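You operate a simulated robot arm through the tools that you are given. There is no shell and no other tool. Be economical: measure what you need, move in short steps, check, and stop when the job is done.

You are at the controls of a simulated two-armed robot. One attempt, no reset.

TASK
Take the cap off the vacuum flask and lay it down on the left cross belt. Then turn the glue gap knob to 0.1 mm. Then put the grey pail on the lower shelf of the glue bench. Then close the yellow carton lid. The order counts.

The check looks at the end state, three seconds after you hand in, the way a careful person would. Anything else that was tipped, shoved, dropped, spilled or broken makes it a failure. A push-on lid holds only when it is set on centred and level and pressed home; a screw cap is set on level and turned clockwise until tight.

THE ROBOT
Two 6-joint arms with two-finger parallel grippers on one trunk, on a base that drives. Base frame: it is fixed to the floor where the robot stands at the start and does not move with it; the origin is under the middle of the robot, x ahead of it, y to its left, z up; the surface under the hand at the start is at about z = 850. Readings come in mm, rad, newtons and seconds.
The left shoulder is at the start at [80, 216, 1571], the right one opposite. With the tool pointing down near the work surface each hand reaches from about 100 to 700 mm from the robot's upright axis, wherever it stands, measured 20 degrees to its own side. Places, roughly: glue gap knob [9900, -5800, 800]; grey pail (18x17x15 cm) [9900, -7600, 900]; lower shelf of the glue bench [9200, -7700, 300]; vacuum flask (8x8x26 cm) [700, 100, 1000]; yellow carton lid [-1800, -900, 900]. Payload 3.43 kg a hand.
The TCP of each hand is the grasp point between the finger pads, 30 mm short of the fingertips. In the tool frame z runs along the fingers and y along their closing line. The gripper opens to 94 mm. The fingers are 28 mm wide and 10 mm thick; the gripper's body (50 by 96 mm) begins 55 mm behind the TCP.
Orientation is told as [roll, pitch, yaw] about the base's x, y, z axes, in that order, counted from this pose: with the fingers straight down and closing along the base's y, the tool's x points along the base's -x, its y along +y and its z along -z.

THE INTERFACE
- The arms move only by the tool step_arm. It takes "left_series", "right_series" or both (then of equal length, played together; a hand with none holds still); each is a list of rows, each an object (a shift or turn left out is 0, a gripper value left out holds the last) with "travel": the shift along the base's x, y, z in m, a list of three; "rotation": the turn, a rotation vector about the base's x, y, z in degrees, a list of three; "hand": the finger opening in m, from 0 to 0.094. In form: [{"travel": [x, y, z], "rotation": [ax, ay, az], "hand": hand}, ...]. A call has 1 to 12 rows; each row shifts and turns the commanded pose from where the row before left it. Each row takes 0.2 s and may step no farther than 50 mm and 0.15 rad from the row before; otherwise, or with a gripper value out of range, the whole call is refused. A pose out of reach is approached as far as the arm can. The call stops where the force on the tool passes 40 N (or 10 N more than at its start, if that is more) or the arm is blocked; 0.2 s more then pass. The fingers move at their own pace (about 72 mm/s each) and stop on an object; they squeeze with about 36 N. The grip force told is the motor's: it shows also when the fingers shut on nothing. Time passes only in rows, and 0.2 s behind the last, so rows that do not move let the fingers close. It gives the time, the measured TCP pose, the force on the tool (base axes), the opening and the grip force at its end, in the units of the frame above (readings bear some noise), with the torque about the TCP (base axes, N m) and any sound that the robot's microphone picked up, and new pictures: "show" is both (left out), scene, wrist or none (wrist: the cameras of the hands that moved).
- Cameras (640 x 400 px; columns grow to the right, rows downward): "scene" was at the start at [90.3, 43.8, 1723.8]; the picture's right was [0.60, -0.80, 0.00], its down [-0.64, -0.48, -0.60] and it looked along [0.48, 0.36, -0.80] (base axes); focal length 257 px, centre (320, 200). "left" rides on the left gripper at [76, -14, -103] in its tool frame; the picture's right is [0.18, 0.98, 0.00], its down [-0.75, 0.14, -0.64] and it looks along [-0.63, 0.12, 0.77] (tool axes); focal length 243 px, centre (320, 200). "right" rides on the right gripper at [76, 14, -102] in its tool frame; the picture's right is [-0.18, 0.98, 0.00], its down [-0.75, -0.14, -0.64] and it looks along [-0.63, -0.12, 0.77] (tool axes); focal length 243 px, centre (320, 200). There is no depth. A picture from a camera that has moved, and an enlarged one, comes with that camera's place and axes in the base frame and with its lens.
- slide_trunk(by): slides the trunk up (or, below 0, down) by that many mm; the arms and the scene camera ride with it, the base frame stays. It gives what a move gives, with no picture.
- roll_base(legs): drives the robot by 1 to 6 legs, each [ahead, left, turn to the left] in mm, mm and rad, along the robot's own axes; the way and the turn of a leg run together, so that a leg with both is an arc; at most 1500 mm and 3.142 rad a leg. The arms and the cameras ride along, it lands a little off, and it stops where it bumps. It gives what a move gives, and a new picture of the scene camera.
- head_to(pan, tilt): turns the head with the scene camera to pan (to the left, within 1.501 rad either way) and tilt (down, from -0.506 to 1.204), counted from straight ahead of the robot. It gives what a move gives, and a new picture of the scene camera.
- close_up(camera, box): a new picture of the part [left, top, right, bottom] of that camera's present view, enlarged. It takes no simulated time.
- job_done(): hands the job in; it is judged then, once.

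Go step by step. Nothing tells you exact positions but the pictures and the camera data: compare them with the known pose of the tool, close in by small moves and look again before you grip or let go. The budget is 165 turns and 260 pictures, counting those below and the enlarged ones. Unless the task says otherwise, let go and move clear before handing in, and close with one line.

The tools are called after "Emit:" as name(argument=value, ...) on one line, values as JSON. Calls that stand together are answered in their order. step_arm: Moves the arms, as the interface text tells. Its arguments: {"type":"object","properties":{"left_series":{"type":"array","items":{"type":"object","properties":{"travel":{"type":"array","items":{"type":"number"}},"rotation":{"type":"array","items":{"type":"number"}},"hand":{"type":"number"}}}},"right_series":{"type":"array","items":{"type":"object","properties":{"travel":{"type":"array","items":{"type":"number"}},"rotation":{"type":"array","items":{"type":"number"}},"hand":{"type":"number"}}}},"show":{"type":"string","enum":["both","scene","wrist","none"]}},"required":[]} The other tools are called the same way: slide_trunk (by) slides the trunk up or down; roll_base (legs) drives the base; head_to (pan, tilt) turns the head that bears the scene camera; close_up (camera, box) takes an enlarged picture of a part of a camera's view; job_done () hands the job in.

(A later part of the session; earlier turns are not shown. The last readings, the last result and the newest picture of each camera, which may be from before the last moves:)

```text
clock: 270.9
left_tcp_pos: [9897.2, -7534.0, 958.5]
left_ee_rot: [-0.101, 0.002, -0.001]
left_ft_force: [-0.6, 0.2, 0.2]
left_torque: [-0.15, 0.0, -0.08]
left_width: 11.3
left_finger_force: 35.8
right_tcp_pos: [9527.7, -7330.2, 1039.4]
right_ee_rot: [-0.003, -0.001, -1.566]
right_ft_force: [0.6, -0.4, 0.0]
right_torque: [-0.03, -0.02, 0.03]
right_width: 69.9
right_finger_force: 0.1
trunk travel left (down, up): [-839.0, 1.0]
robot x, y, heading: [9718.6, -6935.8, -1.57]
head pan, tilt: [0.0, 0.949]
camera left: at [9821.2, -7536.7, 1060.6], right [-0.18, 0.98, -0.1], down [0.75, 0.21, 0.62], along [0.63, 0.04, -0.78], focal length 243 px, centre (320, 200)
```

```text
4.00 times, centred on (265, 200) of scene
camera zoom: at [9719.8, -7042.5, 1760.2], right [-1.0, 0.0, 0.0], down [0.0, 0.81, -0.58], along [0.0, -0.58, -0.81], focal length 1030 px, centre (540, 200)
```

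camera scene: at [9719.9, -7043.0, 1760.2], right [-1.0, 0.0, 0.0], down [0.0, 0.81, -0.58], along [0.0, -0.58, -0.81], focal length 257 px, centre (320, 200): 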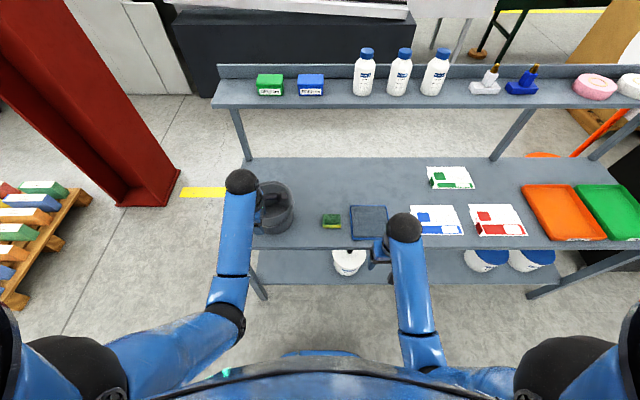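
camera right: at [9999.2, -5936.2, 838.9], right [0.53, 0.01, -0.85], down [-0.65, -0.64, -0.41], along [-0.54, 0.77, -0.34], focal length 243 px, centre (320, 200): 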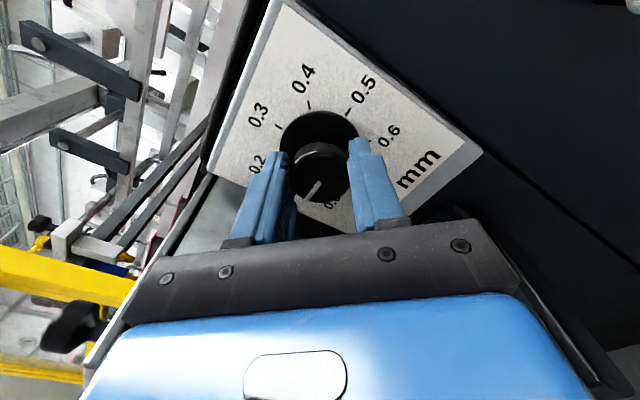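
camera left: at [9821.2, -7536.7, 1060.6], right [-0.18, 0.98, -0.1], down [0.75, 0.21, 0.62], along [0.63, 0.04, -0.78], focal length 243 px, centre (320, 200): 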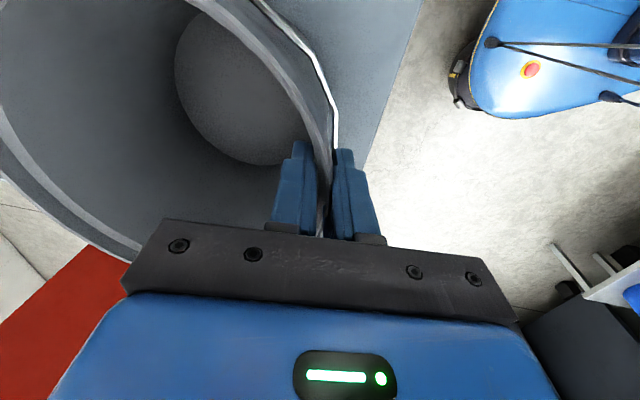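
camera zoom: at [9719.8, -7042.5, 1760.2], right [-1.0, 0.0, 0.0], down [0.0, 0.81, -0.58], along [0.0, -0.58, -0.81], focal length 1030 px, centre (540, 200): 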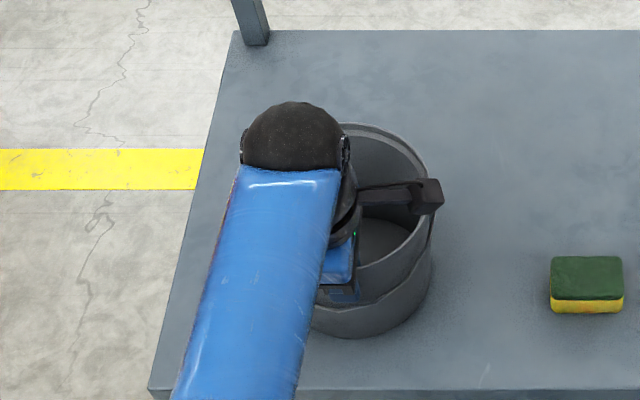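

Gripped with 11 mm between the pads. Test lift of 15 mm.

Emit:
step_arm(left_series=[{"travel": [0, 0, 0.008]}, {"travel": [0, 0, 0.007]}, {}, {}], show="wrist")

Emit:
close_up(camera="scene", box=[215, 150, 315, 250])

```text
clock: 271.9
left_tcp_pos: [9897.0, -7533.0, 974.4]
left_ee_rot: [-0.101, 0.002, -0.001]
left_ft_force: [-0.1, 0.6, 0.5]
left_torque: [-0.14, -0.01, 0.01]
left_width: 11.1
left_finger_force: 35.7
right_tcp_pos: [9527.9, -7330.2, 1038.2]
right_ee_rot: [-0.002, -0.001, -1.565]
right_ft_force: [0.2, -0.9, 0.7]
right_torque: [0.0, -0.02, -0.01]
right_width: 69.7
right_finger_force: 0.1
trunk travel left (down, up): [-839.0, 1.0]
robot x, y, heading: [9719.4, -6939.6, -1.573]
head pan, tilt: [0.0, 0.949]
camera left: at [9820.5, -7536.6, 1076.0], right [-0.18, 0.98, -0.1], down [0.75, 0.21, 0.62], along [0.63, 0.04, -0.78], focal length 243 px, centre (320, 200)
```

left: 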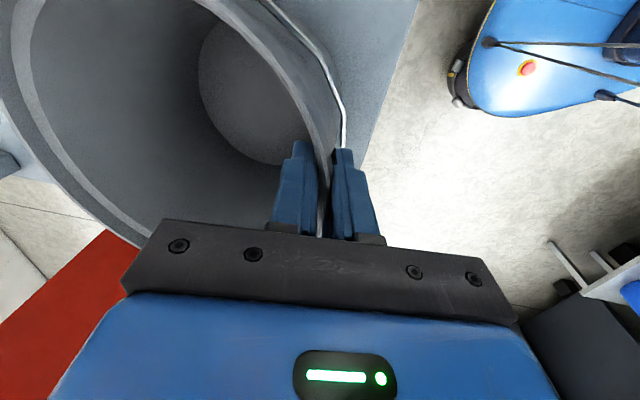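

```text
4.00 times, centred on (265, 200) of scene
camera zoom: at [9719.9, -7042.6, 1760.2], right [-1.0, 0.0, 0.0], down [0.0, 0.81, -0.58], along [0.0, -0.58, -0.81], focal length 1030 px, centre (540, 200)
```

zoom: 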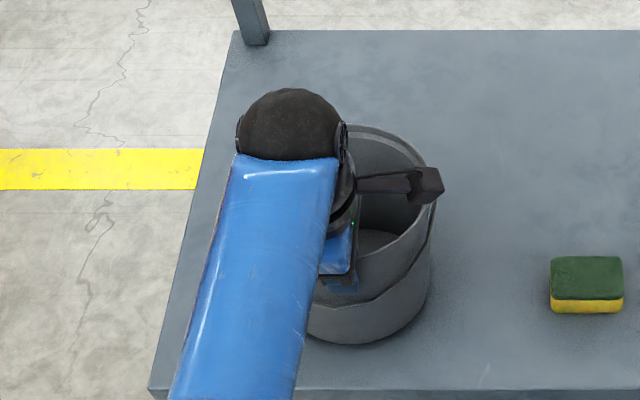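

Unclear whether the pail rose or tilted. Lifting 25 mm more and looking.

Emit:
step_arm(left_series=[{"travel": [0, 0, 0.008]}, {"travel": [0, 0, 0.008]}, {"travel": [0, 0, 0.009]}, {}, {}], show="wrist")

Emit:
close_up(camera="scene", box=[215, 150, 315, 250])

```text
clock: 273.1
left_tcp_pos: [9898.1, -7534.7, 1000.1]
left_ee_rot: [-0.1, 0.002, -0.002]
left_ft_force: [-0.1, 0.2, -2.4]
left_torque: [0.15, 0.03, -0.01]
left_width: 10.6
left_finger_force: 36.3
right_tcp_pos: [9527.5, -7330.2, 1040.4]
right_ee_rot: [-0.001, 0.002, -1.566]
right_ft_force: [0.4, 0.2, -0.4]
right_torque: [0.01, -0.01, -0.05]
right_width: 70.2
right_finger_force: 0.0
trunk travel left (down, up): [-839.0, 1.0]
robot x, y, heading: [9719.5, -6939.4, -1.572]
head pan, tilt: [0.0, 0.949]
camera left: at [9820.9, -7537.8, 1101.3], right [-0.18, 0.98, -0.1], down [0.75, 0.21, 0.62], along [0.63, 0.04, -0.78], focal length 243 px, centre (320, 200)
```

left: 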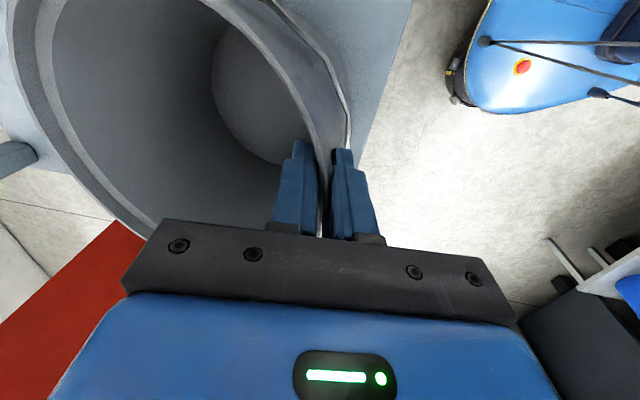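

```text
4.00 times, centred on (265, 200) of scene
camera zoom: at [9720.1, -7043.2, 1760.1], right [-1.0, 0.0, 0.0], down [0.0, 0.81, -0.58], along [0.0, -0.58, -0.81], focal length 1030 px, centre (540, 200)
```

zoom: 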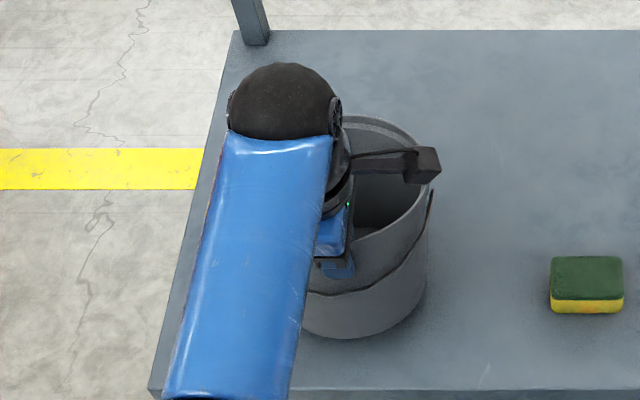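

Emit:
step_arm(left_series=[{"travel": [0, 0, 0.01]}, {"travel": [0, 0, 0.01]}, {"travel": [0, 0, 0.01]}, {"travel": [0, 0, 0.01]}, {}], show="wrist")

Emit:
close_up(camera="scene", box=[215, 150, 315, 250])

```text
clock: 274.3
left_tcp_pos: [9896.5, -7532.6, 1039.6]
left_ee_rot: [-0.103, 0.0, 0.001]
left_ft_force: [-0.5, 0.3, -2.4]
left_torque: [0.15, 0.02, 0.02]
left_width: 10.6
left_finger_force: 36.0
right_tcp_pos: [9527.4, -7330.4, 1038.9]
right_ee_rot: [-0.003, 0.0, -1.565]
right_ft_force: [0.2, 0.5, -0.1]
right_torque: [-0.02, -0.02, 0.02]
right_width: 70.1
right_finger_force: 0.1
trunk travel left (down, up): [-839.0, 1.0]
robot x, y, heading: [9714.0, -6939.3, -1.572]
head pan, tilt: [0.0, 0.949]
camera left: at [9820.8, -7535.8, 1140.9], right [-0.18, 0.98, -0.1], down [0.75, 0.21, 0.62], along [0.63, 0.04, -0.78], focal length 243 px, centre (320, 200)
```

left: 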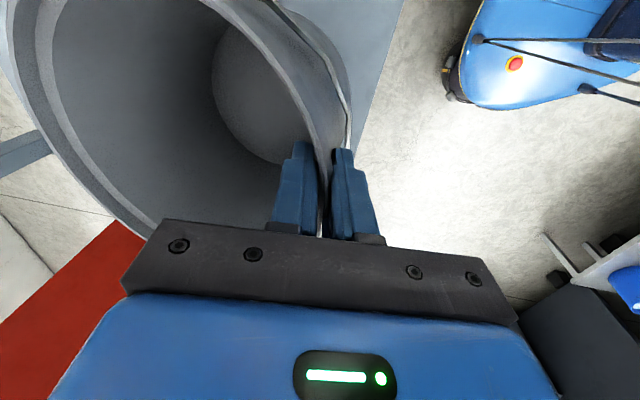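

```text
4.00 times, centred on (265, 200) of scene
camera zoom: at [9720.0, -7043.1, 1760.1], right [-1.0, 0.0, 0.0], down [0.0, 0.81, -0.58], along [0.0, -0.58, -0.81], focal length 1030 px, centre (540, 200)
```

zoom: 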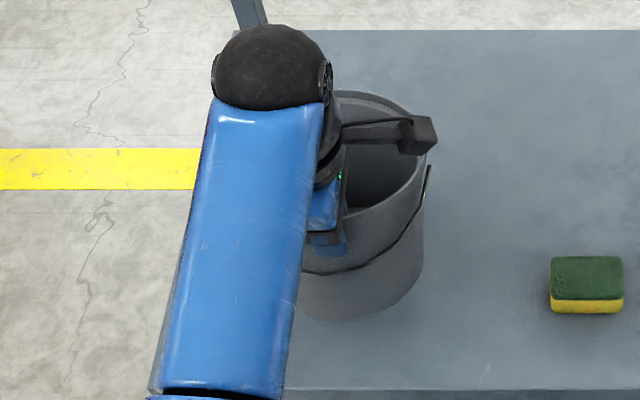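

The pail is held steadily (about 0.25 kg) with a slight forward droop. I'll tilt the hand back 8° to level it, then back the base off to clear the bench edge.

Emit:
step_arm(left_series=[{"rotation": [-4, 0, 0]}, {"rotation": [-4, 0, 0]}, {}], show="none")

Emit:
roll_base(legs=[[-320, 0, 0]])

Emit:
slide_trunk(by=-200)

Emit:
head_to(pan=0.35, tilt=0.75)

```text
clock: 275.1
left_tcp_pos: [9897.7, -7533.2, 1038.8]
left_ee_rot: [-0.24, 0.002, 0.0]
left_ft_force: [-0.7, 0.8, -2.0]
left_torque: [0.17, 0.06, 0.02]
left_width: 10.9
left_finger_force: 35.9
right_tcp_pos: [9527.5, -7329.9, 1039.7]
right_ee_rot: [-0.002, -0.001, -1.565]
right_ft_force: [0.9, 0.8, -0.3]
right_torque: [0.04, 0.0, 0.03]
right_width: 70.1
right_finger_force: 0.0
trunk travel left (down, up): [-839.0, 1.0]
robot x, y, heading: [9717.6, -6940.3, -1.571]
head pan, tilt: [0.0, 0.949]
```

```text
clock: 277.2
left_tcp_pos: [9895.0, -7223.9, 1038.3]
left_ee_rot: [-0.241, 0.004, -0.008]
left_ft_force: [1.0, 0.7, -2.0]
left_torque: [0.2, 0.02, -0.01]
left_width: 10.8
left_finger_force: 36.6
right_tcp_pos: [9526.1, -7018.8, 1037.5]
right_ee_rot: [-0.001, 0.002, -1.575]
right_ft_force: [-0.3, 0.3, 0.2]
right_torque: [-0.01, -0.01, 0.0]
right_width: 69.9
right_finger_force: 0.1
trunk travel left (down, up): [-839.0, 1.0]
robot x, y, heading: [9720.4, -6623.0, -1.582]
head pan, tilt: [0.0, 0.949]
camera scene: at [9721.0, -6733.8, 1759.8], right [-1.0, 0.01, 0.0], down [0.01, 0.82, -0.58], along [-0.01, -0.58, -0.82], focal length 257 px, centre (320, 200)
```

scene: 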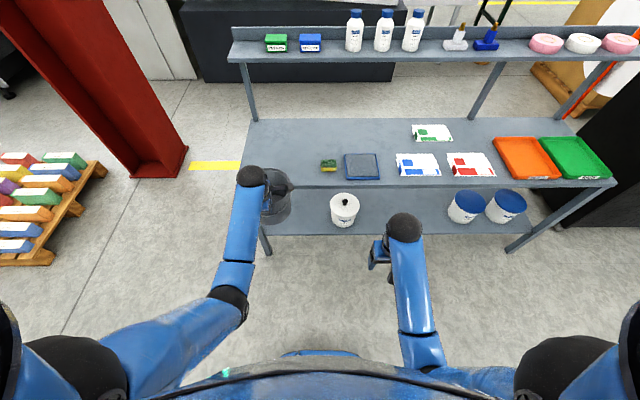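

```text
clock: 279.4
left_tcp_pos: [9894.6, -7221.0, 840.5]
left_ee_rot: [-0.241, 0.002, -0.008]
left_ft_force: [0.1, -0.1, -1.9]
left_torque: [0.18, 0.06, -0.02]
left_width: 10.8
left_finger_force: 36.2
right_tcp_pos: [9526.0, -7015.3, 839.4]
right_ee_rot: [-0.001, 0.0, -1.574]
right_ft_force: [0.1, 0.5, -0.1]
right_torque: [0.01, 0.05, -0.01]
right_width: 70.1
right_finger_force: 0.1
trunk travel left (down, up): [-639.0, 201.0]
robot x, y, heading: [9720.2, -6622.5, -1.582]
head pan, tilt: [0.0, 0.949]
```

```text
clock: 280.2
left_tcp_pos: [9894.3, -7221.3, 839.3]
left_ee_rot: [-0.242, 0.003, -0.007]
left_ft_force: [0.5, -0.2, -3.2]
left_torque: [0.18, 0.02, -0.01]
left_width: 10.7
left_finger_force: 36.5
right_tcp_pos: [9526.4, -7014.0, 839.7]
right_ee_rot: [-0.003, 0.0, -1.574]
right_ft_force: [0.0, -0.7, -0.3]
right_torque: [0.03, 0.04, 0.02]
right_width: 70.0
right_finger_force: 0.1
trunk travel left (down, up): [-639.0, 201.0]
robot x, y, heading: [9721.0, -6628.0, -1.579]
head pan, tilt: [0.351, 0.75]
camera scene: at [9749.3, -6735.1, 1575.6], right [-0.94, -0.33, 0.0], down [-0.23, 0.64, -0.73], along [0.24, -0.69, -0.68], focal length 257 px, centre (320, 200)
```

scene: 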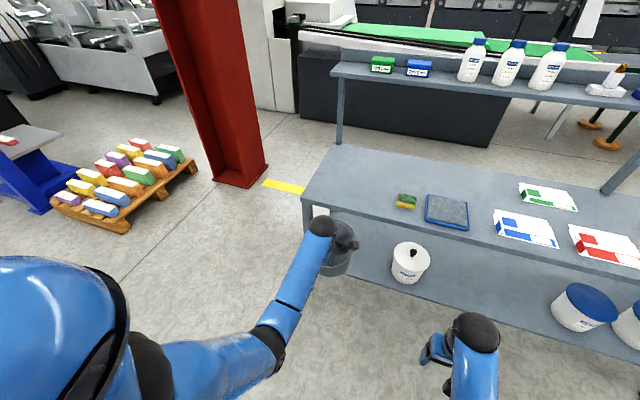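

Emit:
slide_trunk(by=-250)

Emit:
head_to(pan=0.25, tilt=0.5)

Emit:
close_up(camera="left", box=[0, 0, 640, 400])

```text
clock: 282.8
left_tcp_pos: [9894.8, -7220.1, 589.9]
left_ee_rot: [-0.241, 0.001, -0.007]
left_ft_force: [0.1, -0.5, -1.7]
left_torque: [0.18, 0.03, 0.01]
left_width: 10.8
left_finger_force: 35.8
right_tcp_pos: [9526.7, -7014.8, 589.9]
right_ee_rot: [-0.002, 0.0, -1.573]
right_ft_force: [0.4, -0.3, -0.3]
right_torque: [0.0, 0.01, -0.02]
right_width: 69.9
right_finger_force: 0.1
trunk travel left (down, up): [-389.0, 451.0]
robot x, y, heading: [9719.7, -6624.8, -1.573]
head pan, tilt: [0.351, 0.75]
```

```text
clock: 283.6
left_tcp_pos: [9895.3, -7219.8, 589.8]
left_ee_rot: [-0.24, 0.001, -0.008]
left_ft_force: [0.3, 0.3, -2.3]
left_torque: [0.18, 0.03, -0.02]
left_width: 10.8
left_finger_force: 35.9
right_tcp_pos: [9526.2, -7015.1, 590.4]
right_ee_rot: [-0.002, 0.001, -1.574]
right_ft_force: [0.0, -0.1, -0.2]
right_torque: [-0.01, -0.01, -0.06]
right_width: 70.1
right_finger_force: 0.1
trunk travel left (down, up): [-389.0, 451.0]
robot x, y, heading: [9722.0, -6623.4, -1.584]
head pan, tilt: [0.25, 0.499]
camera scene: at [9743.3, -6745.2, 1347.6], right [-0.97, -0.24, 0.0], down [-0.11, 0.47, -0.88], along [0.21, -0.85, -0.48], focal length 257 px, centre (320, 200)
```

scene: 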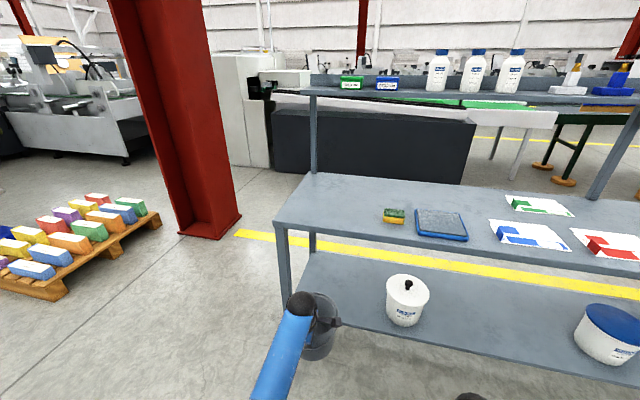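

```text
1.00 times, centred on (320, 200) of left (not enlarged: the box is as wide or as high as the picture)
camera zoom: at [9818.1, -7209.4, 690.5], right [-0.18, 0.96, -0.23], down [0.76, 0.28, 0.59], along [0.63, -0.07, -0.77], focal length 243 px, centre (320, 200)
```

zoom: 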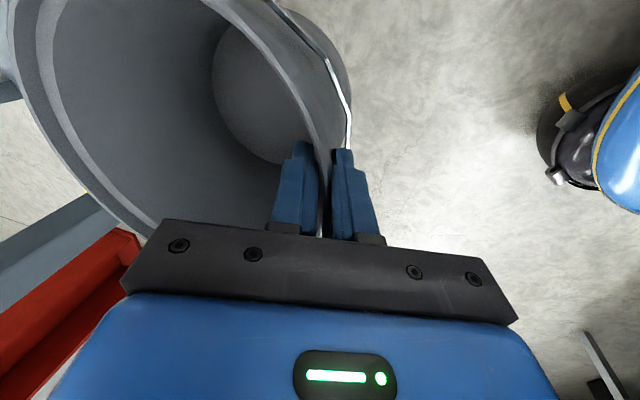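

Shelf height reads about z≈325 and the pail bottom is around 440. I'll lower another 70, then drive ahead 230.

Emit:
slide_trunk(by=-70)

Emit:
roll_base(legs=[[220, 0, 0.012]])

Emit:
close_up(camera="left", box=[0, 0, 640, 400])

```text
clock: 284.7
left_tcp_pos: [9894.2, -7221.0, 519.2]
left_ee_rot: [-0.242, 0.001, -0.008]
left_ft_force: [0.1, 0.9, -1.6]
left_torque: [0.17, 0.03, 0.0]
left_width: 10.9
left_finger_force: 36.4
right_tcp_pos: [9527.2, -7015.7, 518.8]
right_ee_rot: [-0.002, 0.0, -1.573]
right_ft_force: [-0.2, 0.6, -0.5]
right_torque: [-0.02, 0.03, 0.01]
right_width: 69.8
right_finger_force: 0.1
trunk travel left (down, up): [-319.0, 521.0]
robot x, y, heading: [9719.4, -6624.2, -1.579]
head pan, tilt: [0.25, 0.499]
```

```text
clock: 286.4
left_tcp_pos: [9903.4, -7439.9, 518.3]
left_ee_rot: [-0.238, 0.001, 0.008]
left_ft_force: [0.1, 1.0, -2.0]
left_torque: [0.22, 0.03, -0.01]
left_width: 10.6
left_finger_force: 35.7
right_tcp_pos: [9531.9, -7239.6, 518.9]
right_ee_rot: [-0.001, 0.0, -1.562]
right_ft_force: [-1.5, 0.3, -0.4]
right_torque: [0.03, -0.02, 0.0]
right_width: 70.0
right_finger_force: 0.0
trunk travel left (down, up): [-319.0, 521.0]
robot x, y, heading: [9719.2, -6849.0, -1.567]
head pan, tilt: [0.25, 0.499]
camera scene: at [9744.3, -6967.4, 1277.5], right [-0.97, -0.25, 0.0], down [-0.12, 0.46, -0.88], along [0.22, -0.85, -0.48], focal length 257 px, centre (320, 200)
```

scene: 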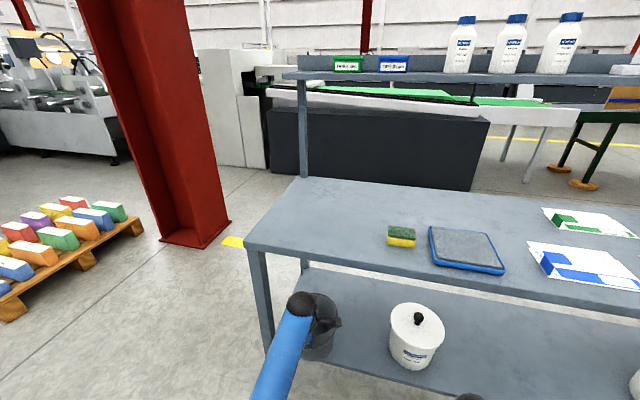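

```text
1.00 times, centred on (320, 200) of left (not enlarged: the box is as wide or as high as the picture)
camera zoom: at [9825.3, -7430.0, 620.1], right [-0.19, 0.95, -0.23], down [0.75, 0.29, 0.59], along [0.63, -0.06, -0.77], focal length 243 px, centre (320, 200)
```

zoom: 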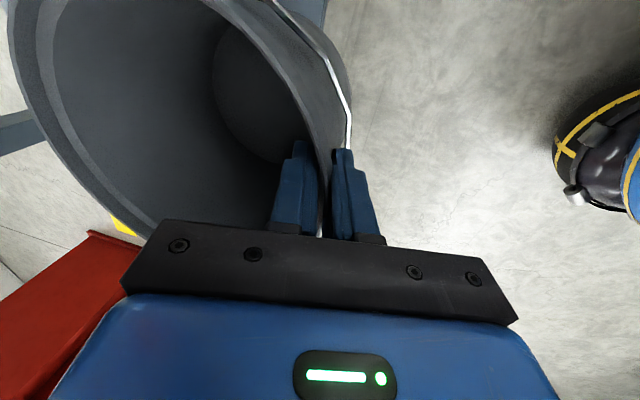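

Emit:
close_up(camera="scene", box=[230, 220, 390, 380])

```text
2.50 times, centred on (310, 300) of scene
camera zoom: at [9744.3, -6967.4, 1277.5], right [-0.97, -0.25, 0.0], down [-0.12, 0.46, -0.88], along [0.22, -0.85, -0.48], focal length 644 px, centre (345, -50)
```

zoom: 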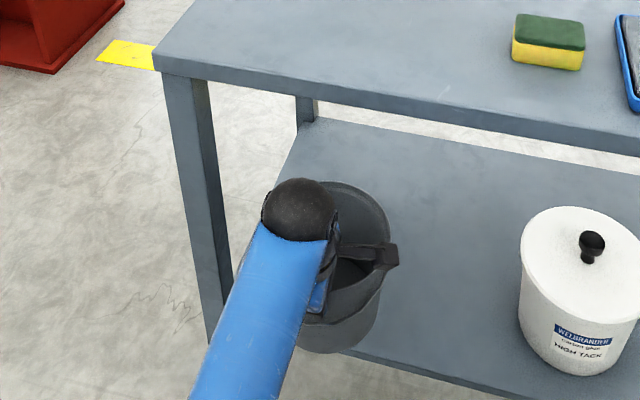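

Pail is over the shelf, about 55 mm short. I'll move it in with the arm in small steps.

Emit:
step_arm(left_series=[{"travel": [0, -0.015, 0]}, {"travel": [0, -0.015, 0]}, {"travel": [0, -0.015, 0]}, {"travel": [0, -0.012, 0]}, {}], show="none")

Emit:
step_arm(left_series=[{"travel": [0, 0, -0.01]}, {"travel": [0, 0, -0.01]}, {}], show="none")

Emit:
close_up(camera="scene", box=[230, 220, 390, 380])

```text
clock: 287.6
left_tcp_pos: [9902.1, -7495.2, 521.1]
left_ee_rot: [-0.24, 0.002, 0.007]
left_ft_force: [-1.0, 0.0, -2.6]
left_torque: [0.2, 0.03, -0.03]
left_width: 10.7
left_finger_force: 36.4
right_tcp_pos: [9531.7, -7239.3, 520.9]
right_ee_rot: [-0.001, -0.001, -1.56]
right_ft_force: [0.5, 0.6, -0.8]
right_torque: [0.0, -0.02, -0.01]
right_width: 69.8
right_finger_force: 0.1
trunk travel left (down, up): [-319.0, 521.0]
robot x, y, heading: [9719.4, -6846.9, -1.564]
head pan, tilt: [0.25, 0.499]
```

```text
clock: 288.4
left_tcp_pos: [9902.6, -7497.4, 500.6]
left_ee_rot: [-0.241, 0.0, 0.008]
left_ft_force: [-0.2, 0.2, -2.8]
left_torque: [0.2, 0.02, 0.01]
left_width: 10.6
left_finger_force: 35.7
right_tcp_pos: [9529.8, -7240.2, 519.8]
right_ee_rot: [-0.002, 0.002, -1.56]
right_ft_force: [-0.4, 0.3, 0.3]
right_torque: [0.04, -0.01, 0.02]
right_width: 69.8
right_finger_force: 0.0
trunk travel left (down, up): [-319.0, 521.0]
robot x, y, heading: [9722.4, -6844.9, -1.57]
head pan, tilt: [0.25, 0.499]
```

```text
2.50 times, centred on (310, 300) of scene
camera zoom: at [9744.3, -6966.6, 1277.6], right [-0.97, -0.25, 0.0], down [-0.12, 0.46, -0.88], along [0.22, -0.85, -0.48], focal length 644 px, centre (345, -50)
```

zoom: 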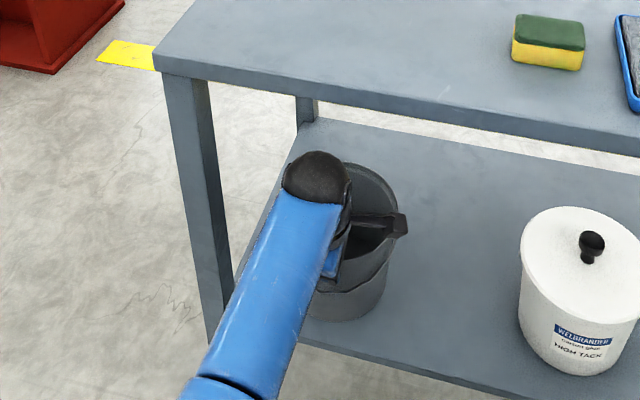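

Inside the shelf now. Lowering in small steps until it touches.

Emit:
step_arm(left_series=[{"travel": [0, 0, -0.005]}, {"travel": [0, 0, -0.005]}, {}], show="none")

Emit:
step_arm(left_series=[{"travel": [0, 0, -0.004]}, {"travel": [0, 0, -0.004]}, {}], show="none")

Emit:
step_arm(left_series=[{"travel": [0, 0, -0.004]}, {"travel": [0, 0, -0.004]}, {}], show="none")

```text
clock: 289.2
left_tcp_pos: [9900.1, -7497.3, 488.4]
left_ee_rot: [-0.241, 0.003, 0.008]
left_ft_force: [0.4, 0.4, -2.3]
left_torque: [0.2, 0.01, 0.0]
left_width: 10.9
left_finger_force: 36.0
right_tcp_pos: [9530.6, -7238.9, 518.9]
right_ee_rot: [-0.002, 0.0, -1.561]
right_ft_force: [0.1, -0.5, -0.6]
right_torque: [0.02, -0.04, 0.04]
right_width: 69.9
right_finger_force: 0.1
trunk travel left (down, up): [-319.0, 521.0]
robot x, y, heading: [9718.7, -6846.1, -1.569]
head pan, tilt: [0.25, 0.499]
```

```text
clock: 290.0
left_tcp_pos: [9901.7, -7497.7, 483.0]
left_ee_rot: [-0.241, 0.002, 0.007]
left_ft_force: [1.1, 0.4, -1.3]
left_torque: [0.16, 0.01, 0.02]
left_width: 10.9
left_finger_force: 36.0
right_tcp_pos: [9531.6, -7239.3, 520.5]
right_ee_rot: [-0.002, 0.001, -1.561]
right_ft_force: [-0.1, -0.2, 0.1]
right_torque: [-0.01, 0.01, -0.01]
right_width: 69.8
right_finger_force: 0.1
trunk travel left (down, up): [-319.0, 521.0]
robot x, y, heading: [9718.9, -6845.8, -1.571]
head pan, tilt: [0.25, 0.499]
```

```text
clock: 290.8
left_tcp_pos: [9901.5, -7497.3, 473.9]
left_ee_rot: [-0.24, 0.002, 0.007]
left_ft_force: [-0.3, 0.4, -2.2]
left_torque: [0.17, 0.02, -0.02]
left_width: 10.7
left_finger_force: 36.4
right_tcp_pos: [9529.7, -7240.2, 520.3]
right_ee_rot: [-0.002, -0.001, -1.56]
right_ft_force: [-0.3, 0.5, -0.2]
right_torque: [0.01, 0.0, 0.01]
right_width: 70.1
right_finger_force: 0.1
trunk travel left (down, up): [-319.0, 521.0]
robot x, y, heading: [9720.0, -6845.0, -1.573]
head pan, tilt: [0.25, 0.499]
```

Emit:
step_arm(left_series=[{"travel": [0, 0, -0.004]}, {"travel": [0, 0, -0.004]}, {}], show="none")

Emit:
step_arm(left_series=[{"travel": [0, 0, -0.004]}, {"travel": [0, 0, -0.004]}, {}], show="none")

Emit:
close_up(camera="scene", box=[230, 220, 390, 380])

```text
clock: 291.6
left_tcp_pos: [9904.0, -7498.6, 465.6]
left_ee_rot: [-0.241, 0.002, 0.006]
left_ft_force: [-0.7, 0.0, -2.5]
left_torque: [0.12, 0.05, -0.02]
left_width: 10.5
left_finger_force: 35.4
right_tcp_pos: [9531.0, -7240.0, 519.6]
right_ee_rot: [-0.002, -0.001, -1.56]
right_ft_force: [0.1, 0.4, 0.4]
right_torque: [0.02, -0.02, 0.0]
right_width: 70.0
right_finger_force: 0.1
trunk travel left (down, up): [-319.0, 521.0]
robot x, y, heading: [9721.7, -6846.1, -1.568]
head pan, tilt: [0.25, 0.499]
```

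```text
clock: 292.4
left_tcp_pos: [9903.2, -7499.0, 457.2]
left_ee_rot: [-0.242, 0.002, 0.006]
left_ft_force: [-0.5, -0.2, -2.3]
left_torque: [0.19, 0.03, 0.01]
left_width: 10.8
left_finger_force: 36.1
right_tcp_pos: [9531.5, -7239.2, 518.9]
right_ee_rot: [-0.001, 0.0, -1.559]
right_ft_force: [-0.3, -0.2, 0.5]
right_torque: [0.02, -0.02, -0.02]
right_width: 69.9
right_finger_force: 0.1
trunk travel left (down, up): [-319.0, 521.0]
robot x, y, heading: [9720.4, -6846.3, -1.569]
head pan, tilt: [0.25, 0.499]
```

```text
2.50 times, centred on (310, 300) of scene
camera zoom: at [9744.3, -6966.6, 1277.6], right [-0.97, -0.25, 0.0], down [-0.12, 0.46, -0.88], along [0.22, -0.85, -0.48], focal length 644 px, centre (345, -50)
```

zoom: 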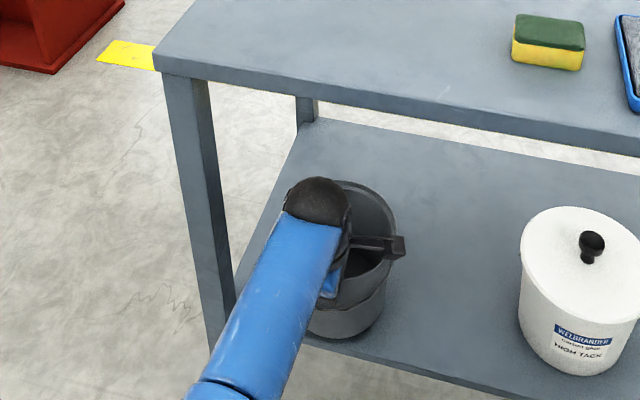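

Emit:
step_arm(left_series=[{"travel": [0, 0, -0.003]}, {"travel": [0, 0, -0.003]}, {}], show="none")

Emit:
step_arm(left_series=[{"travel": [0, 0, -0.003]}, {"travel": [0, 0, -0.003]}, {}], show="none")

Emit:
step_arm(left_series=[{"travel": [0, 0, -0.003]}, {"travel": [0, 0, -0.003]}, {}], show="none")

Emit:
close_up(camera="scene", box=[230, 220, 390, 380])

```text
clock: 293.2
left_tcp_pos: [9901.7, -7498.4, 451.7]
left_ee_rot: [-0.24, 0.001, 0.006]
left_ft_force: [-0.5, -0.2, -1.9]
left_torque: [0.17, 0.0, 0.01]
left_width: 10.9
left_finger_force: 36.1
right_tcp_pos: [9532.2, -7239.1, 520.7]
right_ee_rot: [-0.002, 0.001, -1.561]
right_ft_force: [0.4, -0.1, -0.3]
right_torque: [-0.01, 0.02, 0.0]
right_width: 70.1
right_finger_force: 0.1
trunk travel left (down, up): [-319.0, 521.0]
robot x, y, heading: [9721.8, -6850.2, -1.565]
head pan, tilt: [0.25, 0.499]
```

```text
clock: 294.0
left_tcp_pos: [9902.6, -7497.6, 445.9]
left_ee_rot: [-0.242, 0.003, 0.006]
left_ft_force: [-0.1, 0.1, -1.5]
left_torque: [0.14, 0.07, -0.01]
left_width: 10.7
left_finger_force: 36.2
right_tcp_pos: [9530.6, -7239.3, 520.1]
right_ee_rot: [-0.002, 0.001, -1.562]
right_ft_force: [0.0, 1.0, 0.1]
right_torque: [0.0, 0.03, 0.0]
right_width: 69.9
right_finger_force: 0.0
trunk travel left (down, up): [-319.0, 521.0]
robot x, y, heading: [9719.5, -6849.3, -1.568]
head pan, tilt: [0.25, 0.499]
```

```text
clock: 294.8
left_tcp_pos: [9903.2, -7497.0, 439.9]
left_ee_rot: [-0.242, 0.001, 0.009]
left_ft_force: [-0.2, 1.0, 0.7]
left_torque: [-0.15, -0.03, 0.04]
left_width: 10.9
left_finger_force: 36.1
right_tcp_pos: [9531.3, -7239.4, 520.0]
right_ee_rot: [-0.002, 0.002, -1.56]
right_ft_force: [0.1, 0.0, -0.3]
right_torque: [0.01, -0.01, 0.0]
right_width: 70.0
right_finger_force: 0.1
trunk travel left (down, up): [-319.0, 521.0]
robot x, y, heading: [9720.4, -6847.0, -1.569]
head pan, tilt: [0.25, 0.499]
```

```text
2.50 times, centred on (310, 300) of scene
camera zoom: at [9744.2, -6966.0, 1277.7], right [-0.97, -0.25, 0.0], down [-0.12, 0.46, -0.88], along [0.22, -0.85, -0.48], focal length 644 px, centre (345, -50)
```

zoom: 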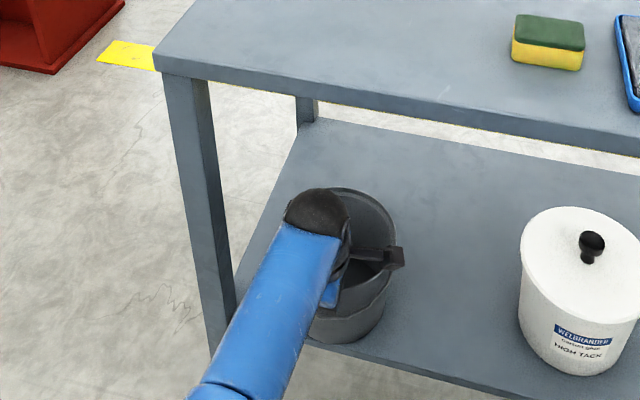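

Emit:
step_arm(left_series=[{"travel": [0, 0, -0.002]}, {"travel": [0, 0, -0.002]}, {}], show="none")

Emit:
step_arm(left_series=[{"travel": [0, 0, -0.002]}, {"travel": [0, 0, -0.002]}, {}], show="wrist")

```text
clock: 295.6
left_tcp_pos: [9902.0, -7496.9, 438.4]
left_ee_rot: [-0.248, 0.003, 0.007]
left_ft_force: [2.4, 2.2, 21.6]
left_torque: [-0.15, -0.34, 0.11]
left_width: 10.8
left_finger_force: 36.3
right_tcp_pos: [9531.2, -7238.3, 520.1]
right_ee_rot: [0.0, -0.004, -1.56]
right_ft_force: [-0.8, 0.6, -0.3]
right_torque: [0.02, 0.02, -0.01]
right_width: 69.8
right_finger_force: 0.0
trunk travel left (down, up): [-319.0, 521.0]
robot x, y, heading: [9719.8, -6850.4, -1.564]
head pan, tilt: [0.25, 0.499]
```

```text
clock: 296.4
left_tcp_pos: [9902.7, -7497.8, 435.4]
left_ee_rot: [-0.249, 0.001, 0.005]
left_ft_force: [1.7, 0.7, 31.7]
left_torque: [-0.16, 0.01, 0.02]
left_width: 10.9
left_finger_force: 36.0
right_tcp_pos: [9530.6, -7237.4, 521.3]
right_ee_rot: [-0.001, -0.004, -1.56]
right_ft_force: [0.0, 0.2, 0.1]
right_torque: [0.01, 0.01, 0.0]
right_width: 69.8
right_finger_force: 0.0
trunk travel left (down, up): [-319.0, 521.0]
robot x, y, heading: [9720.0, -6850.6, -1.567]
head pan, tilt: [0.25, 0.499]
camera left: at [9824.7, -7485.8, 537.6], right [-0.19, 0.95, -0.24], down [0.75, 0.3, 0.59], along [0.63, -0.07, -0.77], focal length 243 px, centre (320, 200)
```

left: 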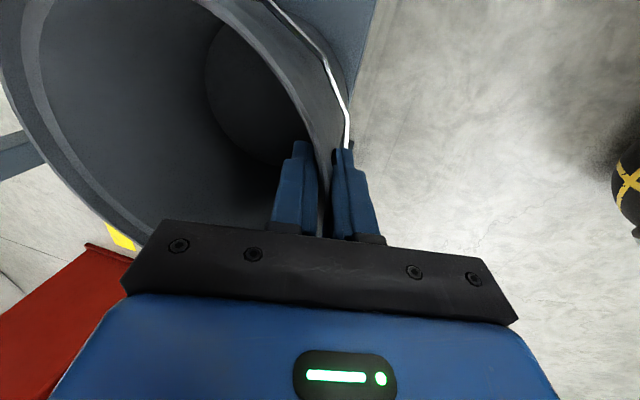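

It is flat on the shelf. I'll ease the load, slide it 25 mm further in, and release.

Emit:
step_arm(left_series=[{"travel": [0, 0, 0.003]}, {"travel": [0, -0.008, 0.0015]}, {"travel": [0, -0.008, 0]}, {"travel": [0, -0.008, 0]}, {"travel": [0, -0.004, 0]}, {}], show="none")

Emit:
step_arm(left_series=[{"hand": 0.03}, {"hand": 0.06}, {"hand": 0.06}, {}], show="wrist")

Emit:
close_up(camera="scene", box=[230, 220, 390, 380])

```text
clock: 297.8
left_tcp_pos: [9902.1, -7523.7, 436.5]
left_ee_rot: [-0.243, 0.002, 0.004]
left_ft_force: [-1.2, 5.6, 12.0]
left_torque: [-0.14, 0.09, -0.06]
left_width: 10.7
left_finger_force: 35.9
right_tcp_pos: [9530.5, -7239.5, 521.1]
right_ee_rot: [0.0, -0.004, -1.562]
right_ft_force: [0.5, -0.1, -0.5]
right_torque: [0.0, -0.01, 0.04]
right_width: 69.8
right_finger_force: 0.2
trunk travel left (down, up): [-319.0, 521.0]
robot x, y, heading: [9717.0, -6846.8, -1.565]
head pan, tilt: [0.25, 0.499]
```

```text
clock: 298.8
left_tcp_pos: [9901.4, -7524.6, 435.7]
left_ee_rot: [-0.241, 0.002, 0.007]
left_ft_force: [0.5, -0.1, -0.1]
left_torque: [-0.01, 0.0, -0.02]
left_width: 60.0
left_finger_force: 0.0
right_tcp_pos: [9529.7, -7240.3, 519.5]
right_ee_rot: [-0.001, 0.0, -1.559]
right_ft_force: [0.7, 0.3, 0.1]
right_torque: [0.03, 0.0, 0.04]
right_width: 70.2
right_finger_force: 0.0
trunk travel left (down, up): [-319.0, 521.0]
robot x, y, heading: [9719.5, -6846.7, -1.566]
head pan, tilt: [0.25, 0.499]
camera left: at [9825.5, -7514.1, 536.5], right [-0.19, 0.95, -0.23], down [0.75, 0.29, 0.59], along [0.63, -0.06, -0.77], focal length 243 px, centre (320, 200)
```

left: 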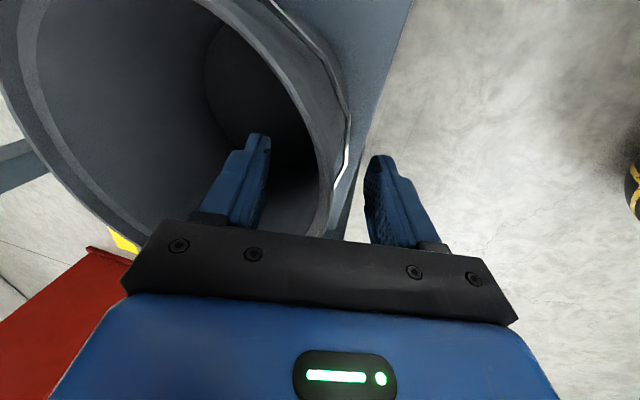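

```text
2.50 times, centred on (310, 300) of scene
camera zoom: at [9744.2, -6966.2, 1277.7], right [-0.97, -0.25, 0.0], down [-0.12, 0.46, -0.88], along [0.22, -0.85, -0.48], focal length 644 px, centre (345, -50)
```

zoom: 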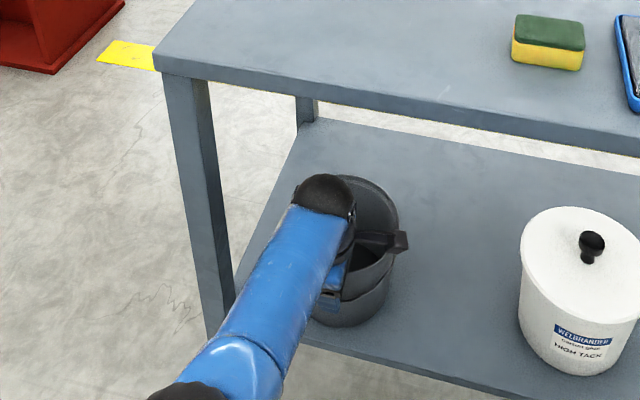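

Released and standing. Backing the fingers straight up out of the rim, then away.

Emit:
step_arm(left_series=[{"travel": [0, 0.002, 0.012]}, {"travel": [0, 0.003, 0.014]}, {"travel": [0, 0.003, 0.014]}, {"travel": [0, 0.003, 0.012]}, {}], show="wrist")

```text
clock: 300.0
left_tcp_pos: [9903.7, -7513.0, 486.3]
left_ee_rot: [-0.24, 0.002, 0.007]
left_ft_force: [-0.4, -0.3, -0.7]
left_torque: [0.0, 0.01, -0.01]
left_width: 59.8
left_finger_force: 0.0
right_tcp_pos: [9530.8, -7238.1, 519.5]
right_ee_rot: [-0.002, -0.001, -1.559]
right_ft_force: [0.4, -0.8, 0.4]
right_torque: [0.01, -0.01, 0.01]
right_width: 69.9
right_finger_force: 0.1
trunk travel left (down, up): [-319.0, 521.0]
robot x, y, heading: [9721.4, -6847.5, -1.57]
head pan, tilt: [0.25, 0.499]
camera left: at [9826.3, -7503.7, 588.9], right [-0.19, 0.95, -0.23], down [0.75, 0.29, 0.59], along [0.63, -0.06, -0.77], focal length 243 px, centre (320, 200)
```

left: 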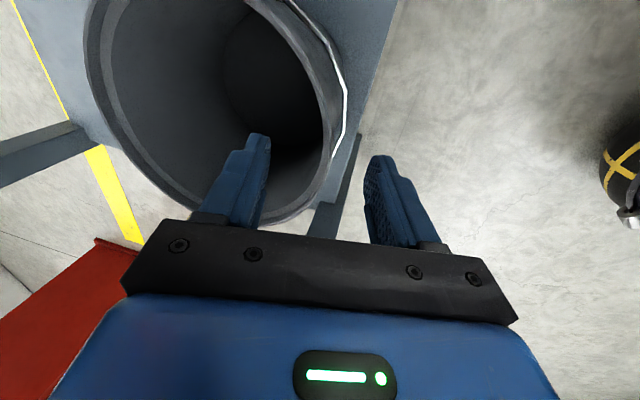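

Emit:
step_arm(left_series=[{"travel": [0, 0.003, 0.014]}, {"travel": [0, 0.003, 0.012]}, {"travel": [0, 0.03, 0]}, {"travel": [0, 0.045, 0]}, {"travel": [0, 0.045, 0]}, {"travel": [0, 0.045, 0]}, {"rotation": [7, 0, 0]}, {"rotation": [6.8, 0, 0]}], show="none")

Emit:
roll_base(legs=[[-280, 0, 0]])

Emit:
close_up(camera="scene", box=[200, 180, 440, 360])

```text
clock: 301.8
left_tcp_pos: [9901.7, -7344.2, 512.8]
left_ee_rot: [0.002, 0.001, 0.007]
left_ft_force: [-0.1, -0.1, -0.3]
left_torque: [0.0, 0.01, 0.01]
left_width: 59.4
left_finger_force: 0.1
right_tcp_pos: [9529.7, -7238.8, 519.5]
right_ee_rot: [-0.002, 0.0, -1.56]
right_ft_force: [1.1, -0.4, -0.7]
right_torque: [0.01, 0.01, -0.04]
right_width: 70.1
right_finger_force: 0.1
trunk travel left (down, up): [-319.0, 521.0]
robot x, y, heading: [9720.4, -6849.4, -1.568]
head pan, tilt: [0.25, 0.499]
```

```text
clock: 303.7
left_tcp_pos: [9903.2, -7064.7, 513.2]
left_ee_rot: [-0.001, -0.001, 0.014]
left_ft_force: [0.6, 0.6, -0.1]
left_torque: [0.01, -0.04, 0.01]
left_width: 59.9
left_finger_force: 0.1
right_tcp_pos: [9531.0, -6965.3, 518.8]
right_ee_rot: [0.0, -0.001, -1.553]
right_ft_force: [-0.6, 0.5, 0.3]
right_torque: [-0.01, -0.03, 0.0]
right_width: 69.9
right_finger_force: 0.1
trunk travel left (down, up): [-319.0, 521.0]
robot x, y, heading: [9719.3, -6572.3, -1.559]
head pan, tilt: [0.25, 0.499]
camera scene: at [9742.9, -6689.6, 1277.8], right [-0.97, -0.26, 0.0], down [-0.12, 0.46, -0.88], along [0.23, -0.85, -0.48], focal length 257 px, centre (320, 200)
```

scene: 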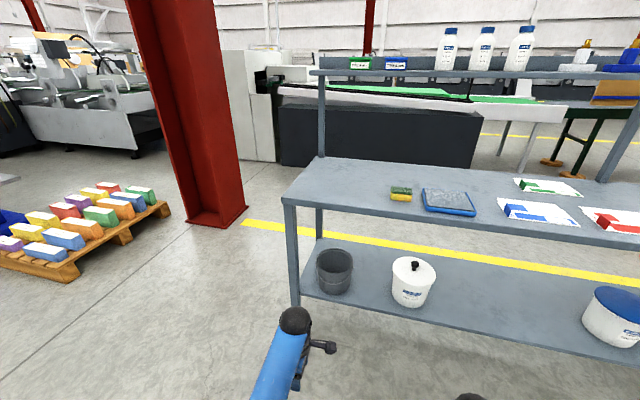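

```text
2.22 times, centred on (320, 270) of scene
camera zoom: at [9742.9, -6689.6, 1277.8], right [-0.97, -0.26, 0.0], down [-0.12, 0.46, -0.88], along [0.23, -0.85, -0.48], focal length 572 px, centre (320, 44)
```

zoom: 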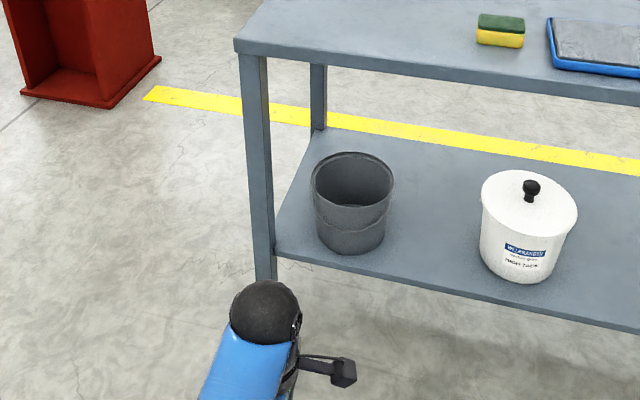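

The pail stands upright on the lower shelf. Now I'll fold the left hand, raise the trunk, and head back along the known route.

Emit:
step_arm(left_series=[{"rotation": [0, 0, -8.2], "hand": 0.06, "travel": [0, 0.008, 0]}, {"rotation": [0, 0, -8.2], "travel": [0, 0.008, 0]}, {"rotation": [0, 0, -8.2], "travel": [0, 0.008, 0]}, {"rotation": [0, 0, -8.2], "travel": [0, 0.008, 0]}, {"rotation": [0, 0, -8.2], "travel": [0, 0.008, 0]}, {"rotation": [0, 0, -8.2], "travel": [0, 0.008, 0]}, {"rotation": [0, 0, -8.2], "travel": [0, 0.008, 0]}, {"rotation": [0, 0, -8.2], "travel": [0, 0.008, 0]}, {"rotation": [0, 0, -8.2], "travel": [0, 0.008, 0]}, {"rotation": [0, 0, -8.2], "travel": [0, 0.008, 0]}, {"rotation": [0, 0, -8.1]}], show="none")

Emit:
slide_trunk(by=480)

Emit:
roll_base(legs=[[0, 0, 1.559], [1450, 0, 0], [1400, 0, 0], [850, 0, 0]])

```text
clock: 306.1
left_tcp_pos: [9902.4, -6987.4, 513.3]
left_ee_rot: [0.0, 0.0, -1.564]
left_ft_force: [0.7, -1.7, -0.4]
left_torque: [-0.02, -0.01, -0.03]
left_width: 60.1
left_finger_force: 0.0
right_tcp_pos: [9530.7, -6965.3, 519.9]
right_ee_rot: [-0.002, 0.0, -1.554]
right_ft_force: [0.1, -0.8, 0.2]
right_torque: [-0.01, -0.01, 0.01]
right_width: 70.1
right_finger_force: 0.1
trunk travel left (down, up): [-319.0, 521.0]
robot x, y, heading: [9718.8, -6570.0, -1.56]
head pan, tilt: [0.25, 0.499]
```

```text
refused: 480 is not a number from -400 to 400
```

```text
clock: 327.4
left_tcp_pos: [13704.4, -6157.7, 512.8]
left_ee_rot: [-0.001, 0.001, 0.09]
left_ft_force: [-0.5, 0.2, -1.0]
left_torque: [-0.05, 0.0, 0.01]
left_width: 59.9
left_finger_force: 0.1
right_tcp_pos: [13709.8, -6529.5, 520.1]
right_ee_rot: [-0.001, 0.0, 0.097]
right_ft_force: [-0.3, 0.0, -0.1]
right_torque: [0.0, 0.03, 0.02]
right_width: 70.1
right_finger_force: 0.0
trunk travel left (down, up): [-319.0, 521.0]
robot x, y, heading: [13303.1, -6373.9, 0.084]
head pan, tilt: [0.25, 0.499]
camera scene: at [13420.4, -6341.7, 1277.6], right [0.33, -0.94, 0.0], down [-0.45, -0.16, -0.88], along [0.83, 0.29, -0.48], focal length 257 px, centre (320, 200)
```

scene: 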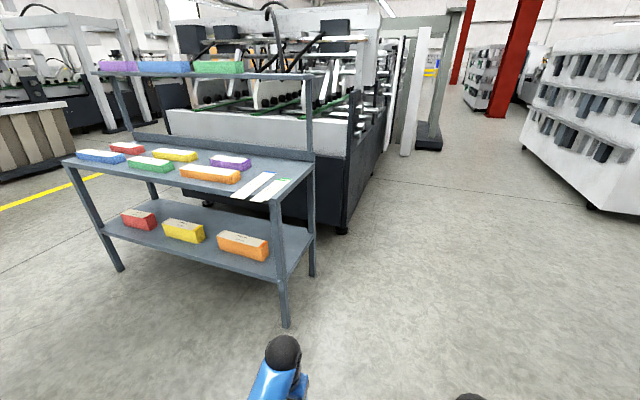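

The trunk step was refused but the drive went fine. I'll raise it now, then turn into the passage and drive north.

Emit:
slide_trunk(by=400)

Emit:
roll_base(legs=[[140, 0, 0], [0, 0, 1.487], [1450, 0, 0]])

```text
clock: 331.2
left_tcp_pos: [13702.3, -6157.4, 912.4]
left_ee_rot: [0.001, 0.001, 0.089]
left_ft_force: [-0.1, -0.3, 0.0]
left_torque: [0.03, 0.03, -0.03]
left_width: 60.3
left_finger_force: 0.1
right_tcp_pos: [13710.8, -6529.2, 919.2]
right_ee_rot: [-0.003, 0.0, 0.097]
right_ft_force: [0.2, 0.8, -0.1]
right_torque: [-0.02, 0.03, -0.01]
right_width: 70.0
right_finger_force: 0.1
trunk travel left (down, up): [-719.0, 121.0]
robot x, y, heading: [13305.2, -6376.9, 0.093]
head pan, tilt: [0.25, 0.499]
```

```text
clock: 343.2
left_tcp_pos: [13335.9, -4418.5, 913.8]
left_ee_rot: [0.0, 0.0, 1.541]
left_ft_force: [-0.8, 0.0, 0.0]
left_torque: [-0.03, -0.03, -0.01]
left_width: 60.1
left_finger_force: 0.0
right_tcp_pos: [13706.0, -4457.5, 919.8]
right_ee_rot: [-0.001, -0.001, 1.546]
right_ft_force: [-0.3, -0.1, 0.5]
right_torque: [-0.02, 0.02, 0.03]
right_width: 70.0
right_finger_force: 0.0
trunk travel left (down, up): [-719.0, 121.0]
robot x, y, heading: [13501.0, -4840.7, 1.538]
head pan, tilt: [0.25, 0.499]
camera scene: at [13485.0, -4724.0, 1677.7], right [0.98, 0.22, 0.0], down [0.1, -0.47, -0.88], along [-0.19, 0.86, -0.48], focal length 257 px, centre (320, 200)
```

scene: 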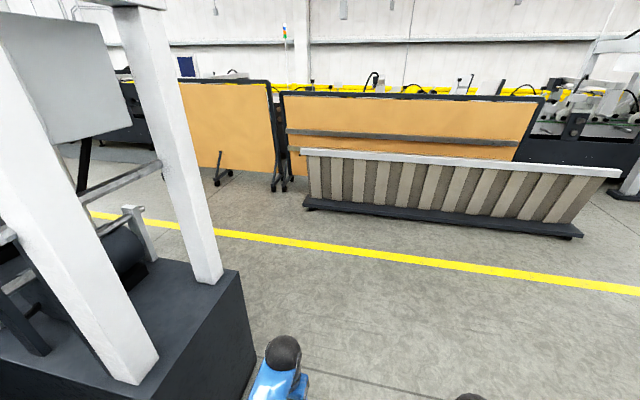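

Emit:
roll_base(legs=[[1000, 0, 0.033], [920, 0, 0], [0, 0, 1.571], [1450, 0, 0], [0, -720, 0]])

Emit:
head_to(pan=0, tilt=0.45)

```text
clock: 366.9
left_tcp_pos: [11683.0, -2269.8, 913.8]
left_ee_rot: [-0.001, 0.001, 3.09]
left_ft_force: [0.3, 0.2, 0.1]
left_torque: [0.02, -0.02, 0.0]
left_width: 60.2
left_finger_force: 0.0
right_tcp_pos: [11728.9, -1899.7, 919.8]
right_ee_rot: [-0.003, 0.0, 3.097]
right_ft_force: [0.0, -1.0, -0.2]
right_torque: [0.01, -0.01, 0.0]
right_width: 70.0
right_finger_force: 0.0
trunk travel left (down, up): [-719.0, 121.0]
robot x, y, heading: [12108.5, -2111.7, 3.085]
head pan, tilt: [0.25, 0.499]
camera scene: at [11990.8, -2128.9, 1677.7], right [-0.2, 0.98, 0.0], down [0.47, 0.09, -0.88], along [-0.86, -0.17, -0.48], focal length 257 px, centre (320, 200)
```

scene: 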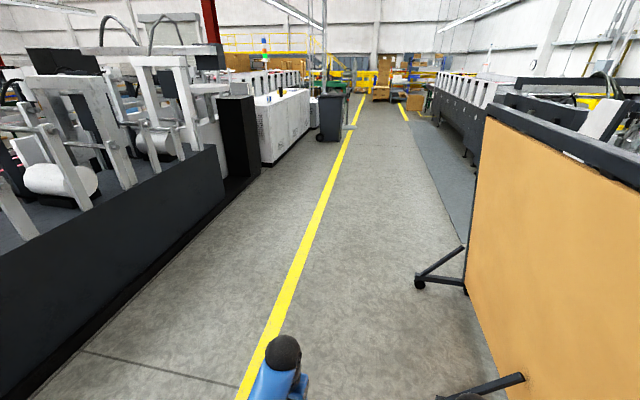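

```text
clock: 367.7
left_tcp_pos: [11682.7, -2269.0, 913.5]
left_ee_rot: [0.0, -0.002, 3.089]
left_ft_force: [-0.6, 0.1, -0.1]
left_torque: [0.03, 0.0, 0.0]
left_width: 59.8
left_finger_force: 0.1
right_tcp_pos: [11729.1, -1899.4, 919.3]
right_ee_rot: [-0.003, 0.0, 3.096]
right_ft_force: [0.0, 0.5, 0.5]
right_torque: [-0.01, -0.01, 0.01]
right_width: 70.0
right_finger_force: 0.0
trunk travel left (down, up): [-719.0, 121.0]
robot x, y, heading: [12108.5, -2112.7, 3.091]
head pan, tilt: [0.0, 0.45]
camera scene: at [11988.4, -2104.5, 1682.1], right [0.05, 1.0, 0.0], down [0.43, -0.02, -0.9], along [-0.9, 0.05, -0.44], focal length 257 px, centre (320, 200)
```

scene: 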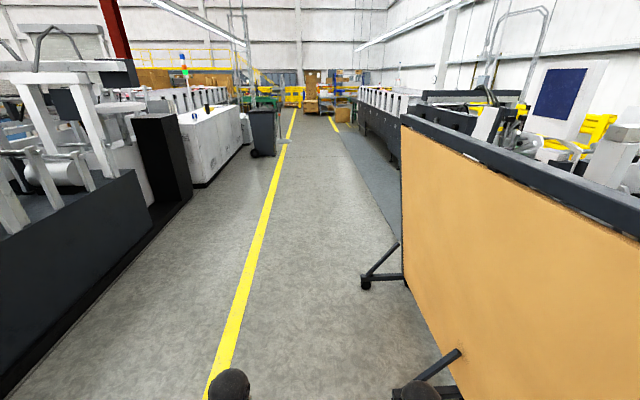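

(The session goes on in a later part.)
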